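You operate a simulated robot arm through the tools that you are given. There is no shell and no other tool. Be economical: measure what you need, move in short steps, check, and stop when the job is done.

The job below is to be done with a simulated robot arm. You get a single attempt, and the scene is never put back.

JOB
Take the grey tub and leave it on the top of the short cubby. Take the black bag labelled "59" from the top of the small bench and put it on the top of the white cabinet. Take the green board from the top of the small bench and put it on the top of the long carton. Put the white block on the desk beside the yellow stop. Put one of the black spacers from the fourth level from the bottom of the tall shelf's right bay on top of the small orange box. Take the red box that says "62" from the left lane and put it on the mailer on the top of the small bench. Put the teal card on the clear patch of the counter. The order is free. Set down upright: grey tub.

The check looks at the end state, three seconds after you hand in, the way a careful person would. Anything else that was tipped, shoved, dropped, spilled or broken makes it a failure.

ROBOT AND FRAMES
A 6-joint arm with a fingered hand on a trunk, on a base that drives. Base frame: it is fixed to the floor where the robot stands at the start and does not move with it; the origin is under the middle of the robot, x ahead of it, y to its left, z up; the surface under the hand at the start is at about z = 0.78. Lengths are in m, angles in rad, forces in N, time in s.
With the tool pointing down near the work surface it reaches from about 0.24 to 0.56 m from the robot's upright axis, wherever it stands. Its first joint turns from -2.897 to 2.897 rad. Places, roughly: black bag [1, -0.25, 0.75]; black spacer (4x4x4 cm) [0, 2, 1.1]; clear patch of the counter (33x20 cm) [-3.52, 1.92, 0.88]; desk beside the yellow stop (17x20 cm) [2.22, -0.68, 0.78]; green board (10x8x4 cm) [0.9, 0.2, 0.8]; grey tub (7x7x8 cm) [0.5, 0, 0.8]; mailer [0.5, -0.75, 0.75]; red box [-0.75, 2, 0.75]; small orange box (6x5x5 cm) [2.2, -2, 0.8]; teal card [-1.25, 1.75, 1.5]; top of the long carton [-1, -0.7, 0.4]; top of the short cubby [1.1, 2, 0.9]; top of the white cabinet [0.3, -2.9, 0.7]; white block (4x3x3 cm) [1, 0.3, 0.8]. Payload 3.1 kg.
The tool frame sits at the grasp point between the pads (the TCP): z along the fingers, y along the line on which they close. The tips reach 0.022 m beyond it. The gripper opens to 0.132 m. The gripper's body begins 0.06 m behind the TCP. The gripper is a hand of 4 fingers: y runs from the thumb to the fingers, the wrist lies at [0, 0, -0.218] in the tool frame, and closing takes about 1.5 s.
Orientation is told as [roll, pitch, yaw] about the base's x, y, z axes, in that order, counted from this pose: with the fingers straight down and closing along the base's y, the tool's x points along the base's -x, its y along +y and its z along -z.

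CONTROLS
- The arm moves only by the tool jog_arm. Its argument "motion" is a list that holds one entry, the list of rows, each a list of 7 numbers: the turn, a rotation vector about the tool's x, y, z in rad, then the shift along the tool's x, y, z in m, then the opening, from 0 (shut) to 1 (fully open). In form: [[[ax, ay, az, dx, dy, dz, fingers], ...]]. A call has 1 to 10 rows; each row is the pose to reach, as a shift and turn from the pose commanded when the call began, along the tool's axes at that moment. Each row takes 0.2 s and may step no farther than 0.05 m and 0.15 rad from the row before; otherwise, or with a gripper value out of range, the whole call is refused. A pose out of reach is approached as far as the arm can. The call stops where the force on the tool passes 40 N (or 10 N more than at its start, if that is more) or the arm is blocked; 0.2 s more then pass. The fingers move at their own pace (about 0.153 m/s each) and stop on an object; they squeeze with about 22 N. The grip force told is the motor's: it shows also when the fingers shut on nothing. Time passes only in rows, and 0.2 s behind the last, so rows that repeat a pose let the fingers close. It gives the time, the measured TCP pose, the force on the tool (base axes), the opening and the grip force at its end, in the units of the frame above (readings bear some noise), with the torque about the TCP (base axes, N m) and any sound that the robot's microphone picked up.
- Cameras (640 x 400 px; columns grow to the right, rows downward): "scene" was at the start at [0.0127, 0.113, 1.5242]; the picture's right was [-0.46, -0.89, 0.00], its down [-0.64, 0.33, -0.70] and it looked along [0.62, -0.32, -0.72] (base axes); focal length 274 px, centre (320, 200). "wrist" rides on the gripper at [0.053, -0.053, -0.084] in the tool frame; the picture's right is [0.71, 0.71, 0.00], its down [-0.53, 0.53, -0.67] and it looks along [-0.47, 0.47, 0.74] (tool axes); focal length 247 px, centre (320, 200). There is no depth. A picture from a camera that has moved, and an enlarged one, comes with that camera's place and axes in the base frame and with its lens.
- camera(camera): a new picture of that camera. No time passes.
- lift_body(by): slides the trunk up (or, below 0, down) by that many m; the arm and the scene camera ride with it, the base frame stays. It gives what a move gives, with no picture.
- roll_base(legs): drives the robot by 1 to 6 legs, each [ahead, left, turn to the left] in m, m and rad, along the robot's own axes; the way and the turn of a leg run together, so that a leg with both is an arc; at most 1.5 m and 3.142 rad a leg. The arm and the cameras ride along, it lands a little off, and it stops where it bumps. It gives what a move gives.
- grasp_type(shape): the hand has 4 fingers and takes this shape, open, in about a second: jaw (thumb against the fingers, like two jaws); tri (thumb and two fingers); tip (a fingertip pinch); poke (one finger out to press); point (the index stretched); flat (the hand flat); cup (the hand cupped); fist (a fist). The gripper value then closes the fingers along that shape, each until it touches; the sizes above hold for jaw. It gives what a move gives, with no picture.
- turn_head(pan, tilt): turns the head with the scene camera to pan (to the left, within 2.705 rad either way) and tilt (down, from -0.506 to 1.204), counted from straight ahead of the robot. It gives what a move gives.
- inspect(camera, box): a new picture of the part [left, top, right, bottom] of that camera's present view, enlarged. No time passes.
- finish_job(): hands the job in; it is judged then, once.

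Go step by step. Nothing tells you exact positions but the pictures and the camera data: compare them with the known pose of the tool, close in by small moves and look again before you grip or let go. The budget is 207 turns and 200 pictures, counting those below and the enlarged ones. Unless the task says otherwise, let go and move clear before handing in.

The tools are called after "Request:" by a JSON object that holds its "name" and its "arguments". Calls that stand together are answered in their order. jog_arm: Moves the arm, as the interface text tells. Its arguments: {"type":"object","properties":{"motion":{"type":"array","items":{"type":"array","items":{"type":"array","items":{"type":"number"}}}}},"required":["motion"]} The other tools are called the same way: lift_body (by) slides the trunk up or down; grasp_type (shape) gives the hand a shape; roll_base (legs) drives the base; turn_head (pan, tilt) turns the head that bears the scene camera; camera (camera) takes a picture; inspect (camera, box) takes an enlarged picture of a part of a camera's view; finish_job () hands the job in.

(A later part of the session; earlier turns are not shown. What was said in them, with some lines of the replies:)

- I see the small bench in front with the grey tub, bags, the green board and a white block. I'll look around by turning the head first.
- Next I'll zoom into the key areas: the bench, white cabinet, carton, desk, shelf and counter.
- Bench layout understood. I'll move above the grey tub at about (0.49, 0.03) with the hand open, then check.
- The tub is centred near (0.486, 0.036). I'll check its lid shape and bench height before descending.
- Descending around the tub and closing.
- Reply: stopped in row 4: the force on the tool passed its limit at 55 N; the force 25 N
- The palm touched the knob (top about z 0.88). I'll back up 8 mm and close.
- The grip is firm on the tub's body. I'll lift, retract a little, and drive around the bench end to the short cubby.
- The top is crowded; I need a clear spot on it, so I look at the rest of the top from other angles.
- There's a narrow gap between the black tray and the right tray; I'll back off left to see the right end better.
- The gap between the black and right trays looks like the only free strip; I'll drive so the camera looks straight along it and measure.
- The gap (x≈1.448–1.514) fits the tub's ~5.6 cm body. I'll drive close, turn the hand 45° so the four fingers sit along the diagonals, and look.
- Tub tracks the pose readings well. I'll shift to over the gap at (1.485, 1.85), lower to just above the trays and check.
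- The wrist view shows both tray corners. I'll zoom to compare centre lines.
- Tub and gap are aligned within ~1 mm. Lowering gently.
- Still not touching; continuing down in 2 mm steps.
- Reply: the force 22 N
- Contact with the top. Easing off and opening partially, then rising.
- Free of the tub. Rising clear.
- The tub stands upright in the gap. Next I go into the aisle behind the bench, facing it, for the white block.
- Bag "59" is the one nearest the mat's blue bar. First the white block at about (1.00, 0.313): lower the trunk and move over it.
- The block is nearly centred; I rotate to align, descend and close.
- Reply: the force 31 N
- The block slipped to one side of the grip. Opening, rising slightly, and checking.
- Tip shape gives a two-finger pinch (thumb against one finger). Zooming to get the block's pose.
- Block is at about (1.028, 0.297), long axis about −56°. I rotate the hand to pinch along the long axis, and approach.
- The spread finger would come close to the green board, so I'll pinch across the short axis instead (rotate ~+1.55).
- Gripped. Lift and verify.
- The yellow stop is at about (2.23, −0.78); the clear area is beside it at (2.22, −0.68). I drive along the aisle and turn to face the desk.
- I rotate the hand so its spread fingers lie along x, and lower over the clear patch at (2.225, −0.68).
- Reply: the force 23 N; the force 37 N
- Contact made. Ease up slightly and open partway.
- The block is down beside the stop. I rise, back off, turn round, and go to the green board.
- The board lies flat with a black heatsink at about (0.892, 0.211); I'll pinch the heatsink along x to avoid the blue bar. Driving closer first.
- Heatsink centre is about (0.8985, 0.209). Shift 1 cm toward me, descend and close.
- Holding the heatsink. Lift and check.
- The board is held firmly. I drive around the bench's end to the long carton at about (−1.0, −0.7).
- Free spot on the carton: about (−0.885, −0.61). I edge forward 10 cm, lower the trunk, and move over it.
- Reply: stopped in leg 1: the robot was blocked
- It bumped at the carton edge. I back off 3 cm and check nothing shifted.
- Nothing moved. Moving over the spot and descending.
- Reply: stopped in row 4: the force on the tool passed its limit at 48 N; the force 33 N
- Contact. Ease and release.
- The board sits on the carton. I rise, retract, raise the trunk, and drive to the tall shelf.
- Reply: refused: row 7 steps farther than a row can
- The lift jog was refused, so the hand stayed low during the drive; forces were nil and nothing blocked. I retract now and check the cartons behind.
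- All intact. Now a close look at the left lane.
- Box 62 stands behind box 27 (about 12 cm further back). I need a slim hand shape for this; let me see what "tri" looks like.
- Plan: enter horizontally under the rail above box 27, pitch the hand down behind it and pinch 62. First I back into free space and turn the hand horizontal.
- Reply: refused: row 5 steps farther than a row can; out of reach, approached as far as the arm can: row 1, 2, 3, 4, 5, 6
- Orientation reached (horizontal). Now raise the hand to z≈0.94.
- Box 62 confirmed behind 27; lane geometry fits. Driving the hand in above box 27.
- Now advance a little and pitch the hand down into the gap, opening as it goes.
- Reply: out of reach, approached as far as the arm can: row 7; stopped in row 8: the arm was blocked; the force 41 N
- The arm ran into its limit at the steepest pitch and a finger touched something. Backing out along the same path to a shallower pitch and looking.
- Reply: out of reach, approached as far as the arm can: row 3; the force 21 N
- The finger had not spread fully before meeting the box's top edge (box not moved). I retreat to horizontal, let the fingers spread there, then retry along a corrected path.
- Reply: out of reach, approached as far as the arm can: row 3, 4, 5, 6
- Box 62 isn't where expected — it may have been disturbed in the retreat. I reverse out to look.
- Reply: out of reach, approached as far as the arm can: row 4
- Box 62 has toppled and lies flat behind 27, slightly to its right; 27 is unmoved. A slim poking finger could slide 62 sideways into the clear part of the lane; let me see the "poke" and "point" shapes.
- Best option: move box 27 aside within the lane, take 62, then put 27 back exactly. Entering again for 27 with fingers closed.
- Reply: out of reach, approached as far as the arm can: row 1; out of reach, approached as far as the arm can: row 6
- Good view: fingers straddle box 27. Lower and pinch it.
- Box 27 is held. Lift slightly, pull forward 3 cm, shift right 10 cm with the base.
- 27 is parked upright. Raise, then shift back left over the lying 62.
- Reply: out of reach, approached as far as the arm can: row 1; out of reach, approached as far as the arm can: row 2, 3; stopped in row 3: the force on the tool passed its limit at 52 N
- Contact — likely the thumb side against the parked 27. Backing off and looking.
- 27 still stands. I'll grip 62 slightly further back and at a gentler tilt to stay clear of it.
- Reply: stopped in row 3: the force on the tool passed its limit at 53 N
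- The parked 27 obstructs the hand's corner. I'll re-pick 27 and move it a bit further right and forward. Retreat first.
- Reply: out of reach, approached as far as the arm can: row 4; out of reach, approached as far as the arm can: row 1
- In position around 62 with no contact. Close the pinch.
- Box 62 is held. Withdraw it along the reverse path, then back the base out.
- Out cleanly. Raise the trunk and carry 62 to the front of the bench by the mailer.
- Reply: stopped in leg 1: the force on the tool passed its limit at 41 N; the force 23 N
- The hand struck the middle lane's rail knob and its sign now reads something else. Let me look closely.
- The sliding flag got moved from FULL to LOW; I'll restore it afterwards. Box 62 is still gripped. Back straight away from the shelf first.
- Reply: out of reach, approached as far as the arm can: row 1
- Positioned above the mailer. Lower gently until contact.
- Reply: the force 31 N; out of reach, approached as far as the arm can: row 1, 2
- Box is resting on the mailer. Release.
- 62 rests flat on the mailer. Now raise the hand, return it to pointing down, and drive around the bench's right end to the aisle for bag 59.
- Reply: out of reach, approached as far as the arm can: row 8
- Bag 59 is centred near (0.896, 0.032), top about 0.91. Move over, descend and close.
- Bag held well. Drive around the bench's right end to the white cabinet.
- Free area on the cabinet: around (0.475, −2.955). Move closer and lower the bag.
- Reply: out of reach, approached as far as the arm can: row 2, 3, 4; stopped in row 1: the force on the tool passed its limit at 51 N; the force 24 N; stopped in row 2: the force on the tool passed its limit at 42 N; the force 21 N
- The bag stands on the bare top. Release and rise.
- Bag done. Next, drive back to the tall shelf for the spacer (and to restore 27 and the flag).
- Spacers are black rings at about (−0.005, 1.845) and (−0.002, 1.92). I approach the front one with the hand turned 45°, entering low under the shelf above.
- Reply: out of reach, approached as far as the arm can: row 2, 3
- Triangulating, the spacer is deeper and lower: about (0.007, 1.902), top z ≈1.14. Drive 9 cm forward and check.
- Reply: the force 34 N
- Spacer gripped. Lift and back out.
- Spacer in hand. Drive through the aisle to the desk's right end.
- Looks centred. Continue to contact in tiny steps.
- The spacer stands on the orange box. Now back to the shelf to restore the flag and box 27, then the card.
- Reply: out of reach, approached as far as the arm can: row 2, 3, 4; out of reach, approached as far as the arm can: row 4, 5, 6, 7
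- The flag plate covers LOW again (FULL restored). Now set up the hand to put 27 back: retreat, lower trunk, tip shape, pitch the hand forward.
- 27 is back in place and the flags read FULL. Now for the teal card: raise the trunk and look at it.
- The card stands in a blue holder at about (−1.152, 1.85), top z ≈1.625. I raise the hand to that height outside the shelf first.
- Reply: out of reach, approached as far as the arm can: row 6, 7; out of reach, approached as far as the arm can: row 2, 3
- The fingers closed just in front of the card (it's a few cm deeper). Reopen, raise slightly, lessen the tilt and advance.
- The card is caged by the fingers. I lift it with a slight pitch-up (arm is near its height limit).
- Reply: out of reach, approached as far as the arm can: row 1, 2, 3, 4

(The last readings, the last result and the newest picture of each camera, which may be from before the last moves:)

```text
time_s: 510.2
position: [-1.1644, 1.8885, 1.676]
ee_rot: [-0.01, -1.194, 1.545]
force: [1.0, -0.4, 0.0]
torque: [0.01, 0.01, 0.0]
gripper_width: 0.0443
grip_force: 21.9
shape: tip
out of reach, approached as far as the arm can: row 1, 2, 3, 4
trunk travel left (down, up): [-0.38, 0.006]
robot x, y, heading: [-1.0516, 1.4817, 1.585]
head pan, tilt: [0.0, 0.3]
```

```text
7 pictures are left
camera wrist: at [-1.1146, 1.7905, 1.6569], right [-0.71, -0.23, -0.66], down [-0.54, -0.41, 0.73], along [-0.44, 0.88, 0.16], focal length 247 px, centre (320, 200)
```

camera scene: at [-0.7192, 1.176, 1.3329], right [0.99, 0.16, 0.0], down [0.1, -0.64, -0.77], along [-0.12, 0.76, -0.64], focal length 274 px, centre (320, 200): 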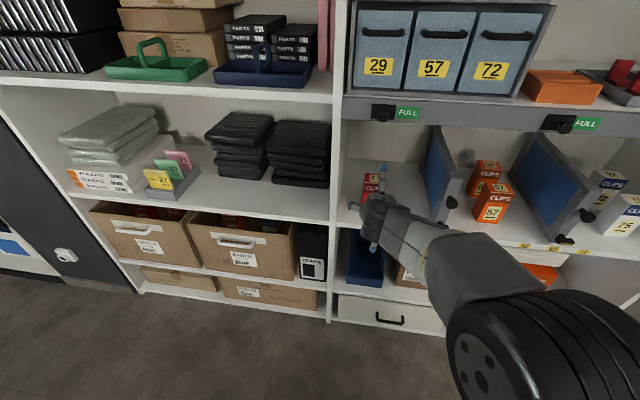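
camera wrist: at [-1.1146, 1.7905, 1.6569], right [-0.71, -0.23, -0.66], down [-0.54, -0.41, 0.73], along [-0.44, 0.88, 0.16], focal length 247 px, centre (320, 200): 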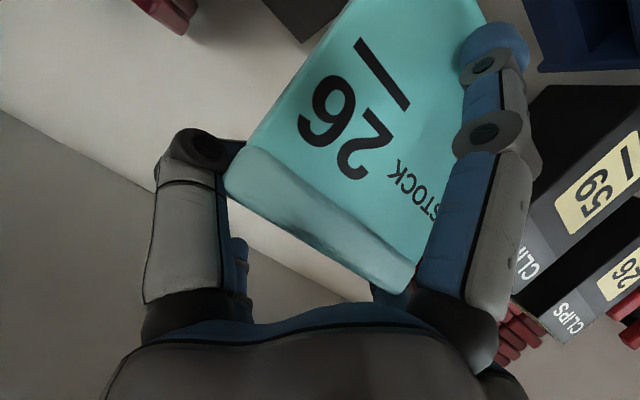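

Card is out of its holder. Back away, retract the hand, and drive along to the counter.

Request:
{"name": "roll_base", "arguments": {"legs": [[-0.28, 0, 0]]}}

Request:
{"name": "lift_body", "arguments": {"by": -0.3}}

Request:
{"name": "roll_base", "arguments": {"legs": [[0, 0.8, 0], [0.13, 0, 0], [0, 1.5, 0]]}}

Request:
{"name": "turn_head", "arguments": {"pan": 0.1, "tilt": 0.6}}

Request:
{"name": "camera", "arguments": {"camera": "scene"}}

```text
time_s: 512.1
position: [-1.1628, 1.613, 1.6758]
ee_rot: [-0.013, -1.191, 1.552]
force: [-0.3, -1.0, -0.9]
torque: [0.02, 0.0, 0.02]
gripper_width: 0.0444
grip_force: 21.4
shape: tip
trunk travel left (down, up): [-0.38, 0.006]
robot x, y, heading: [-1.0529, 1.2105, 1.59]
head pan, tilt: [0.0, 0.3]
```

```text
time_s: 515.1
position: [-1.1627, 1.6132, 1.3759]
ee_rot: [-0.011, -1.192, 1.552]
force: [-0.1, -0.4, -0.3]
torque: [-0.01, 0.02, 0.01]
gripper_width: 0.0444
grip_force: 22.4
shape: tip
trunk travel left (down, up): [-0.08, 0.306]
robot x, y, heading: [-1.0499, 1.2065, 1.588]
head pan, tilt: [0.0, 0.3]
```

```text
time_s: 527.3
position: [-3.4616, 1.6978, 1.3742]
ee_rot: [-0.012, -1.193, 1.564]
force: [0.4, -0.5, 0.2]
torque: [0.02, 0.02, -0.01]
gripper_width: 0.044
grip_force: 22.2
shape: tip
trunk travel left (down, up): [-0.08, 0.306]
robot x, y, heading: [-3.3454, 1.2942, 1.596]
head pan, tilt: [0.0, 0.3]
```

```text
time_s: 528.1
position: [-3.46, 1.6989, 1.375]
ee_rot: [-0.012, -1.192, 1.561]
force: [0.5, 0.0, -0.8]
torque: [0.0, 0.01, 0.02]
gripper_width: 0.0441
grip_force: 22.2
shape: tip
trunk travel left (down, up): [-0.08, 0.306]
robot x, y, heading: [-3.3486, 1.2915, 1.599]
head pan, tilt: [0.099, 0.6]
```

```text
6 pictures are left
camera scene: at [-3.5003, 1.3204, 1.4205], right [0.99, 0.13, 0.0], down [0.07, -0.56, -0.83], along [-0.1, 0.82, -0.56], focal length 274 px, centre (320, 200)
```

scene: 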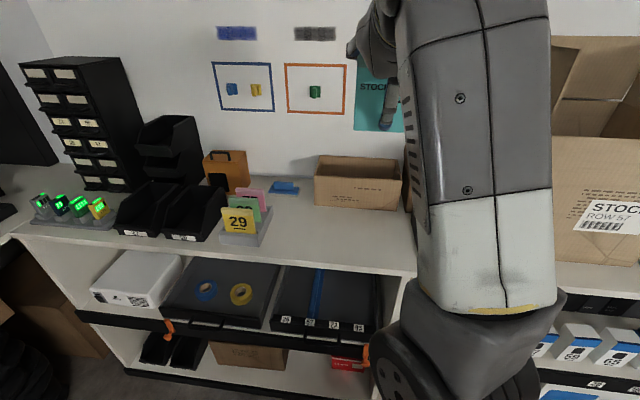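

The clear patch is in view at about (−3.52, 1.92). Lower the hand, then pitch it to point down.

Request:
{"name": "jog_arm", "arguments": {"motion": [[[0, 0, 0, 0.043, 0, 0.017, 0.25], [0, 0, 0, 0.086, 0, 0.034, 0.25], [0, 0, 0, 0.129, 0, 0.051, 0.25], [0, 0, 0, 0.172, 0, 0.068, 0.25], [0, 0, 0, 0.215, 0, 0.085, 0.25], [0, 0, 0, 0.258, 0, 0.102, 0.25], [0, 0, 0, 0.302, 0, 0.12, 0.25]]]}}

Request:
{"name": "jog_arm", "arguments": {"motion": [[[0, 0.14, 0, 0, 0, 0, 0.25], [0, 0.28, 0, 0, 0, 0, 0.25], [0, 0.42, 0, 0, 0, 0, 0.25], [0, 0.56, 0, 0, 0, 0, 0.25], [0, 0.7, 0, 0, 0, 0, 0.25], [0, 0.84, 0, 0, 0, 0, 0.25], [0, 0.98, 0, 0, 0, 0, 0.25], [0, 1.1, 0, 0, 0, 0, 0.25], [0, 1.19, 0, 0, 0, 0, 0.25]]]}}

Request:
{"name": "camera", "arguments": {"camera": "wrist"}}

```text
time_s: 529.7
position: [-3.4995, 1.746, 1.3426]
ee_rot: [-0.011, -1.189, 1.561]
force: [-0.5, -0.1, -0.5]
torque: [-0.05, -0.01, 0.0]
gripper_width: 0.044
grip_force: 21.7
shape: tip
out of reach, approached as far as the arm can: row 1, 2, 3, 4, 5, 6, 7
trunk travel left (down, up): [-0.08, 0.306]
robot x, y, heading: [-3.3419, 1.2976, 1.595]
head pan, tilt: [0.099, 0.6]
```

```text
time_s: 531.7
position: [-3.4745, 1.6477, 1.189]
ee_rot: [-0.004, -0.253, 1.553]
force: [0.6, -0.4, 0.1]
torque: [0.04, 0.03, 0.02]
gripper_width: 0.0436
grip_force: 22.0
shape: tip
out of reach, approached as far as the arm can: row 1, 2, 3, 4, 5, 6, 7, 8, 9
trunk travel left (down, up): [-0.08, 0.306]
robot x, y, heading: [-3.3435, 1.2955, 1.601]
head pan, tilt: [0.099, 0.6]
```

```text
5 pictures are left
camera wrist: at [-3.4224, 1.5749, 1.2562], right [-0.72, -0.67, -0.18], down [-0.52, 0.35, 0.78], along [-0.46, 0.65, -0.6], focal length 247 px, centre (320, 200)
```

wrist: 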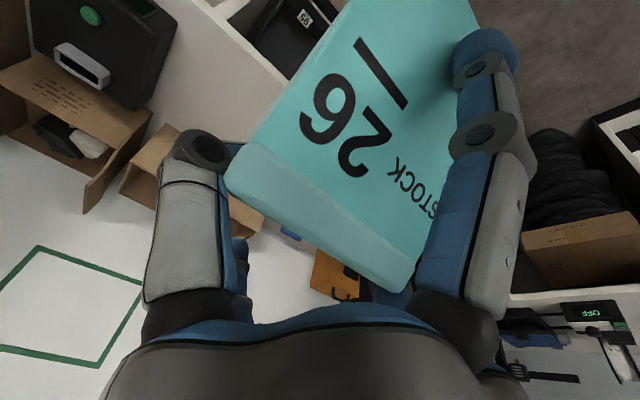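

Request:
{"name": "roll_base", "arguments": {"legs": [[0.14, 0.04, -0.03]]}}

Request:
{"name": "jog_arm", "arguments": {"motion": [[[0, 0.04, 0, -0.0186, 0, 0.044, 0.25], [0, 0.08, 0, -0.0372, 0, 0.088, 0.25], [0, 0.12, 0, -0.0558, 0, 0.132, 0.25], [0, 0.16, 0, -0.0744, 0, 0.176, 0.25], [0, 0.18, 0, -0.093, 0, 0.22, 0.25]]]}}

```text
time_s: 533.0
position: [-3.5045, 1.7898, 1.188]
ee_rot: [-0.003, -0.252, 1.523]
force: [0.8, -0.5, -0.3]
torque: [0.01, 0.01, -0.01]
gripper_width: 0.0434
grip_force: 22.0
shape: tip
trunk travel left (down, up): [-0.08, 0.306]
robot x, y, heading: [-3.3854, 1.4305, 1.571]
head pan, tilt: [0.099, 0.6]
```

```text
time_s: 534.2
position: [-3.4935, 1.9372, 0.9965]
ee_rot: [-0.005, -0.073, 1.522]
force: [0.5, -0.7, -0.6]
torque: [0.02, 0.01, -0.02]
gripper_width: 0.0427
grip_force: 21.7
shape: tip
trunk travel left (down, up): [-0.08, 0.306]
robot x, y, heading: [-3.3852, 1.4308, 1.567]
head pan, tilt: [0.099, 0.6]
```

Request:
{"name": "camera", "arguments": {"camera": "scene"}}

```text
4 pictures are left
camera scene: at [-3.5414, 1.463, 1.4204], right [1.0, 0.1, 0.0], down [0.05, -0.56, -0.82], along [-0.08, 0.82, -0.57], focal length 274 px, centre (320, 200)
```

scene: 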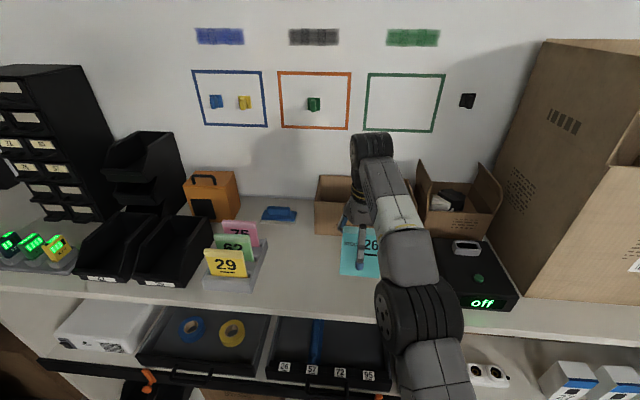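

Request:
{"name": "jog_arm", "arguments": {"motion": [[[0, 0, 0, 0, 0.02, 0.03, 0.25], [0, 0, 0, 0, 0.02, 0.045, 0.25], [0, 0, 0, 0, 0.02, 0.053, 0.25]]]}}

Request:
{"name": "jog_arm", "arguments": {"motion": [[[0, 0, 0, 0, 0, 0.005, 0.25], [0, 0, 0, 0, 0, 0.01, 0.25]]]}}

```text
time_s: 535.0
position: [-3.5157, 1.9376, 0.9461]
ee_rot: [-0.003, -0.074, 1.521]
force: [0.6, -0.7, -0.5]
torque: [0.03, 0.0, 0.02]
gripper_width: 0.0425
grip_force: 22.1
shape: tip
trunk travel left (down, up): [-0.08, 0.306]
robot x, y, heading: [-3.3843, 1.4286, 1.566]
head pan, tilt: [0.099, 0.6]
```

```text
time_s: 535.6
position: [-3.5152, 1.9391, 0.9375]
ee_rot: [-0.003, -0.074, 1.518]
force: [-0.5, -0.5, -0.1]
torque: [0.01, 0.02, -0.01]
gripper_width: 0.0425
grip_force: 21.7
shape: tip
trunk travel left (down, up): [-0.08, 0.306]
robot x, y, heading: [-3.3851, 1.4311, 1.566]
head pan, tilt: [0.099, 0.6]
```

Request:
{"name": "jog_arm", "arguments": {"motion": [[[0, 0, 0, 0, 0, 0.005, 0.25], [0, 0, 0, 0, 0, 0.01, 0.25], [0, 0, 0, 0, 0, 0.014, 0.25]]]}}

Request:
{"name": "jog_arm", "arguments": {"motion": [[[0, 0, 0, 0, 0, 0.004, 0.25], [0, 0, 0, 0, 0, 0.008, 0.25]]]}}

```text
time_s: 536.4
position: [-3.5164, 1.9393, 0.9212]
ee_rot: [-0.002, -0.074, 1.52]
force: [0.9, 1.8, 2.3]
torque: [-0.23, 0.11, -0.03]
gripper_width: 0.0421
grip_force: 22.6
shape: tip
trunk travel left (down, up): [-0.08, 0.306]
robot x, y, heading: [-3.3807, 1.4305, 1.574]
head pan, tilt: [0.099, 0.6]
```

```text
time_s: 537.0
position: [-3.5156, 1.9412, 0.9139]
ee_rot: [-0.004, -0.073, 1.521]
force: [0.0, 1.4, 2.8]
torque: [-0.23, 0.16, -0.06]
gripper_width: 0.0415
grip_force: 21.9
shape: tip
trunk travel left (down, up): [-0.08, 0.306]
robot x, y, heading: [-3.389, 1.4306, 1.562]
head pan, tilt: [0.099, 0.6]
```

The card's edge is on the counter and pivoting flat. A bit lower, then release.

Request:
{"name": "jog_arm", "arguments": {"motion": [[[0, 0, 0, 0, 0, 0.005, 0.25], [0, 0, 0, 0, 0, 0.008, 0.25], [0, 0, 0, 0, 0, 0.008, 0.5], [0, 0, 0, 0, 0, 0.008, 0.75], [0, 0, 0, 0, 0, 0.008, 0.95], [0, 0, 0, 0, 0, 0.008, 1]]]}}

Request:
{"name": "camera", "arguments": {"camera": "wrist"}}

```text
time_s: 538.3
position: [-3.5128, 1.9415, 0.9104]
ee_rot: [-0.001, -0.084, 1.518]
force: [2.9, -0.7, 7.3]
torque: [-0.24, 0.07, 0.0]
gripper_width: 0.132
grip_force: 0.1
shape: tip
trunk travel left (down, up): [-0.08, 0.306]
robot x, y, heading: [-3.389, 1.4306, 1.566]
head pan, tilt: [0.099, 0.6]
stopped in row 6: the force on the tool passed its limit at 46 N (the readings are from after the stop); the commanded pose is now the measured one
```

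```text
3 pictures are left
camera wrist: at [-3.4643, 1.8795, 0.9881], right [-0.74, -0.67, -0.06], down [-0.5, 0.5, 0.71], along [-0.44, 0.56, -0.7], focal length 247 px, centre (320, 200)
```

wrist: 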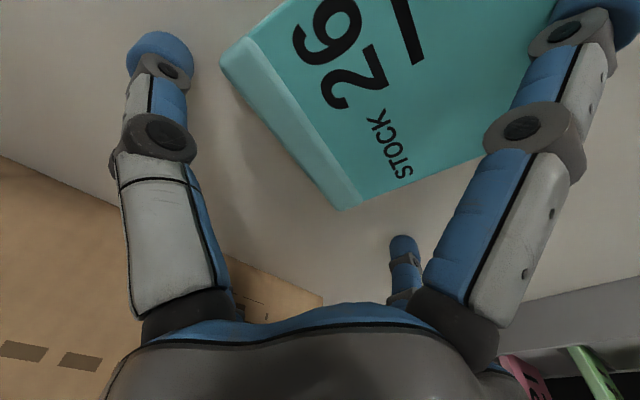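

The card lies down; rise straight up and check.

Request:
{"name": "jog_arm", "arguments": {"motion": [[[0, 0, 0, 0, 0, -0.01, 1], [0, 0, 0, 0, 0, -0.03, 1], [0, 0, 0, 0, 0, -0.07, 1], [0, 0, 0, 0, 0, -0.12, 1], [0, 0, 0, 0.03, 0, -0.16, 1], [0, 0, 0, 0.07, 0, -0.18, 1]]]}}

Request:
{"name": "camera", "arguments": {"camera": "wrist"}}

```text
time_s: 539.7
position: [-3.5178, 1.855, 1.0827]
ee_rot: [-0.002, -0.081, 1.519]
force: [-0.3, 0.8, 0.4]
torque: [-0.01, 0.01, -0.01]
gripper_width: 0.1322
grip_force: 0.0
shape: tip
out of reach, approached as far as the arm can: row 4, 5
trunk travel left (down, up): [-0.08, 0.306]
robot x, y, heading: [-3.3836, 1.4298, 1.569]
head pan, tilt: [0.099, 0.6]
```

```text
2 pictures are left
camera wrist: at [-3.4677, 1.7946, 1.161], right [-0.74, -0.67, -0.06], down [-0.5, 0.5, 0.71], along [-0.44, 0.56, -0.7], focal length 247 px, centre (320, 200)
```

wrist: 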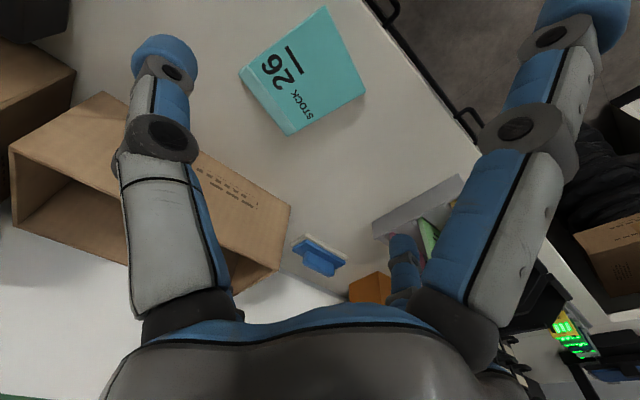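

The card lies flat on the clear patch, every other item is placed, and the hand is clear. Handing in.

Request:
{"name": "finish_job", "arguments": {}}

```text
The job is handed in.
```

I finished all seven placements and handed the job in, but three things were disturbed along the way.

| Item | Where it is now |
|---|---|
| Grey tub | Upright on the short cubby, in the narrow gap between the black and white trays |
| Black bag "59" | Standing on the white cabinet |
| Green board | On the long carton |
| White block | On the desk beside the yellow stop |
| Black spacer | Standing on the small orange box, about 1 cm off centre |
| Red box "62" | Lying flat on the white package labelled "75", which I took to be the mailer |
| Teal card | Flat on the clear patch of the counter |

- **Box 62:** I knocked it over in the lane before getting hold of it.
- **Box 27:** To reach 62 I moved it aside twice, then put it back where it stood, to within about a centimetre. It may be turned very slightly.
- **Lane flag:** My hand slid the middle lane's flag from FULL to LOW. I pushed it back, and it reads FULL again.

The base also bumped the long carton once. I saw no shift in the carton or the things on it.
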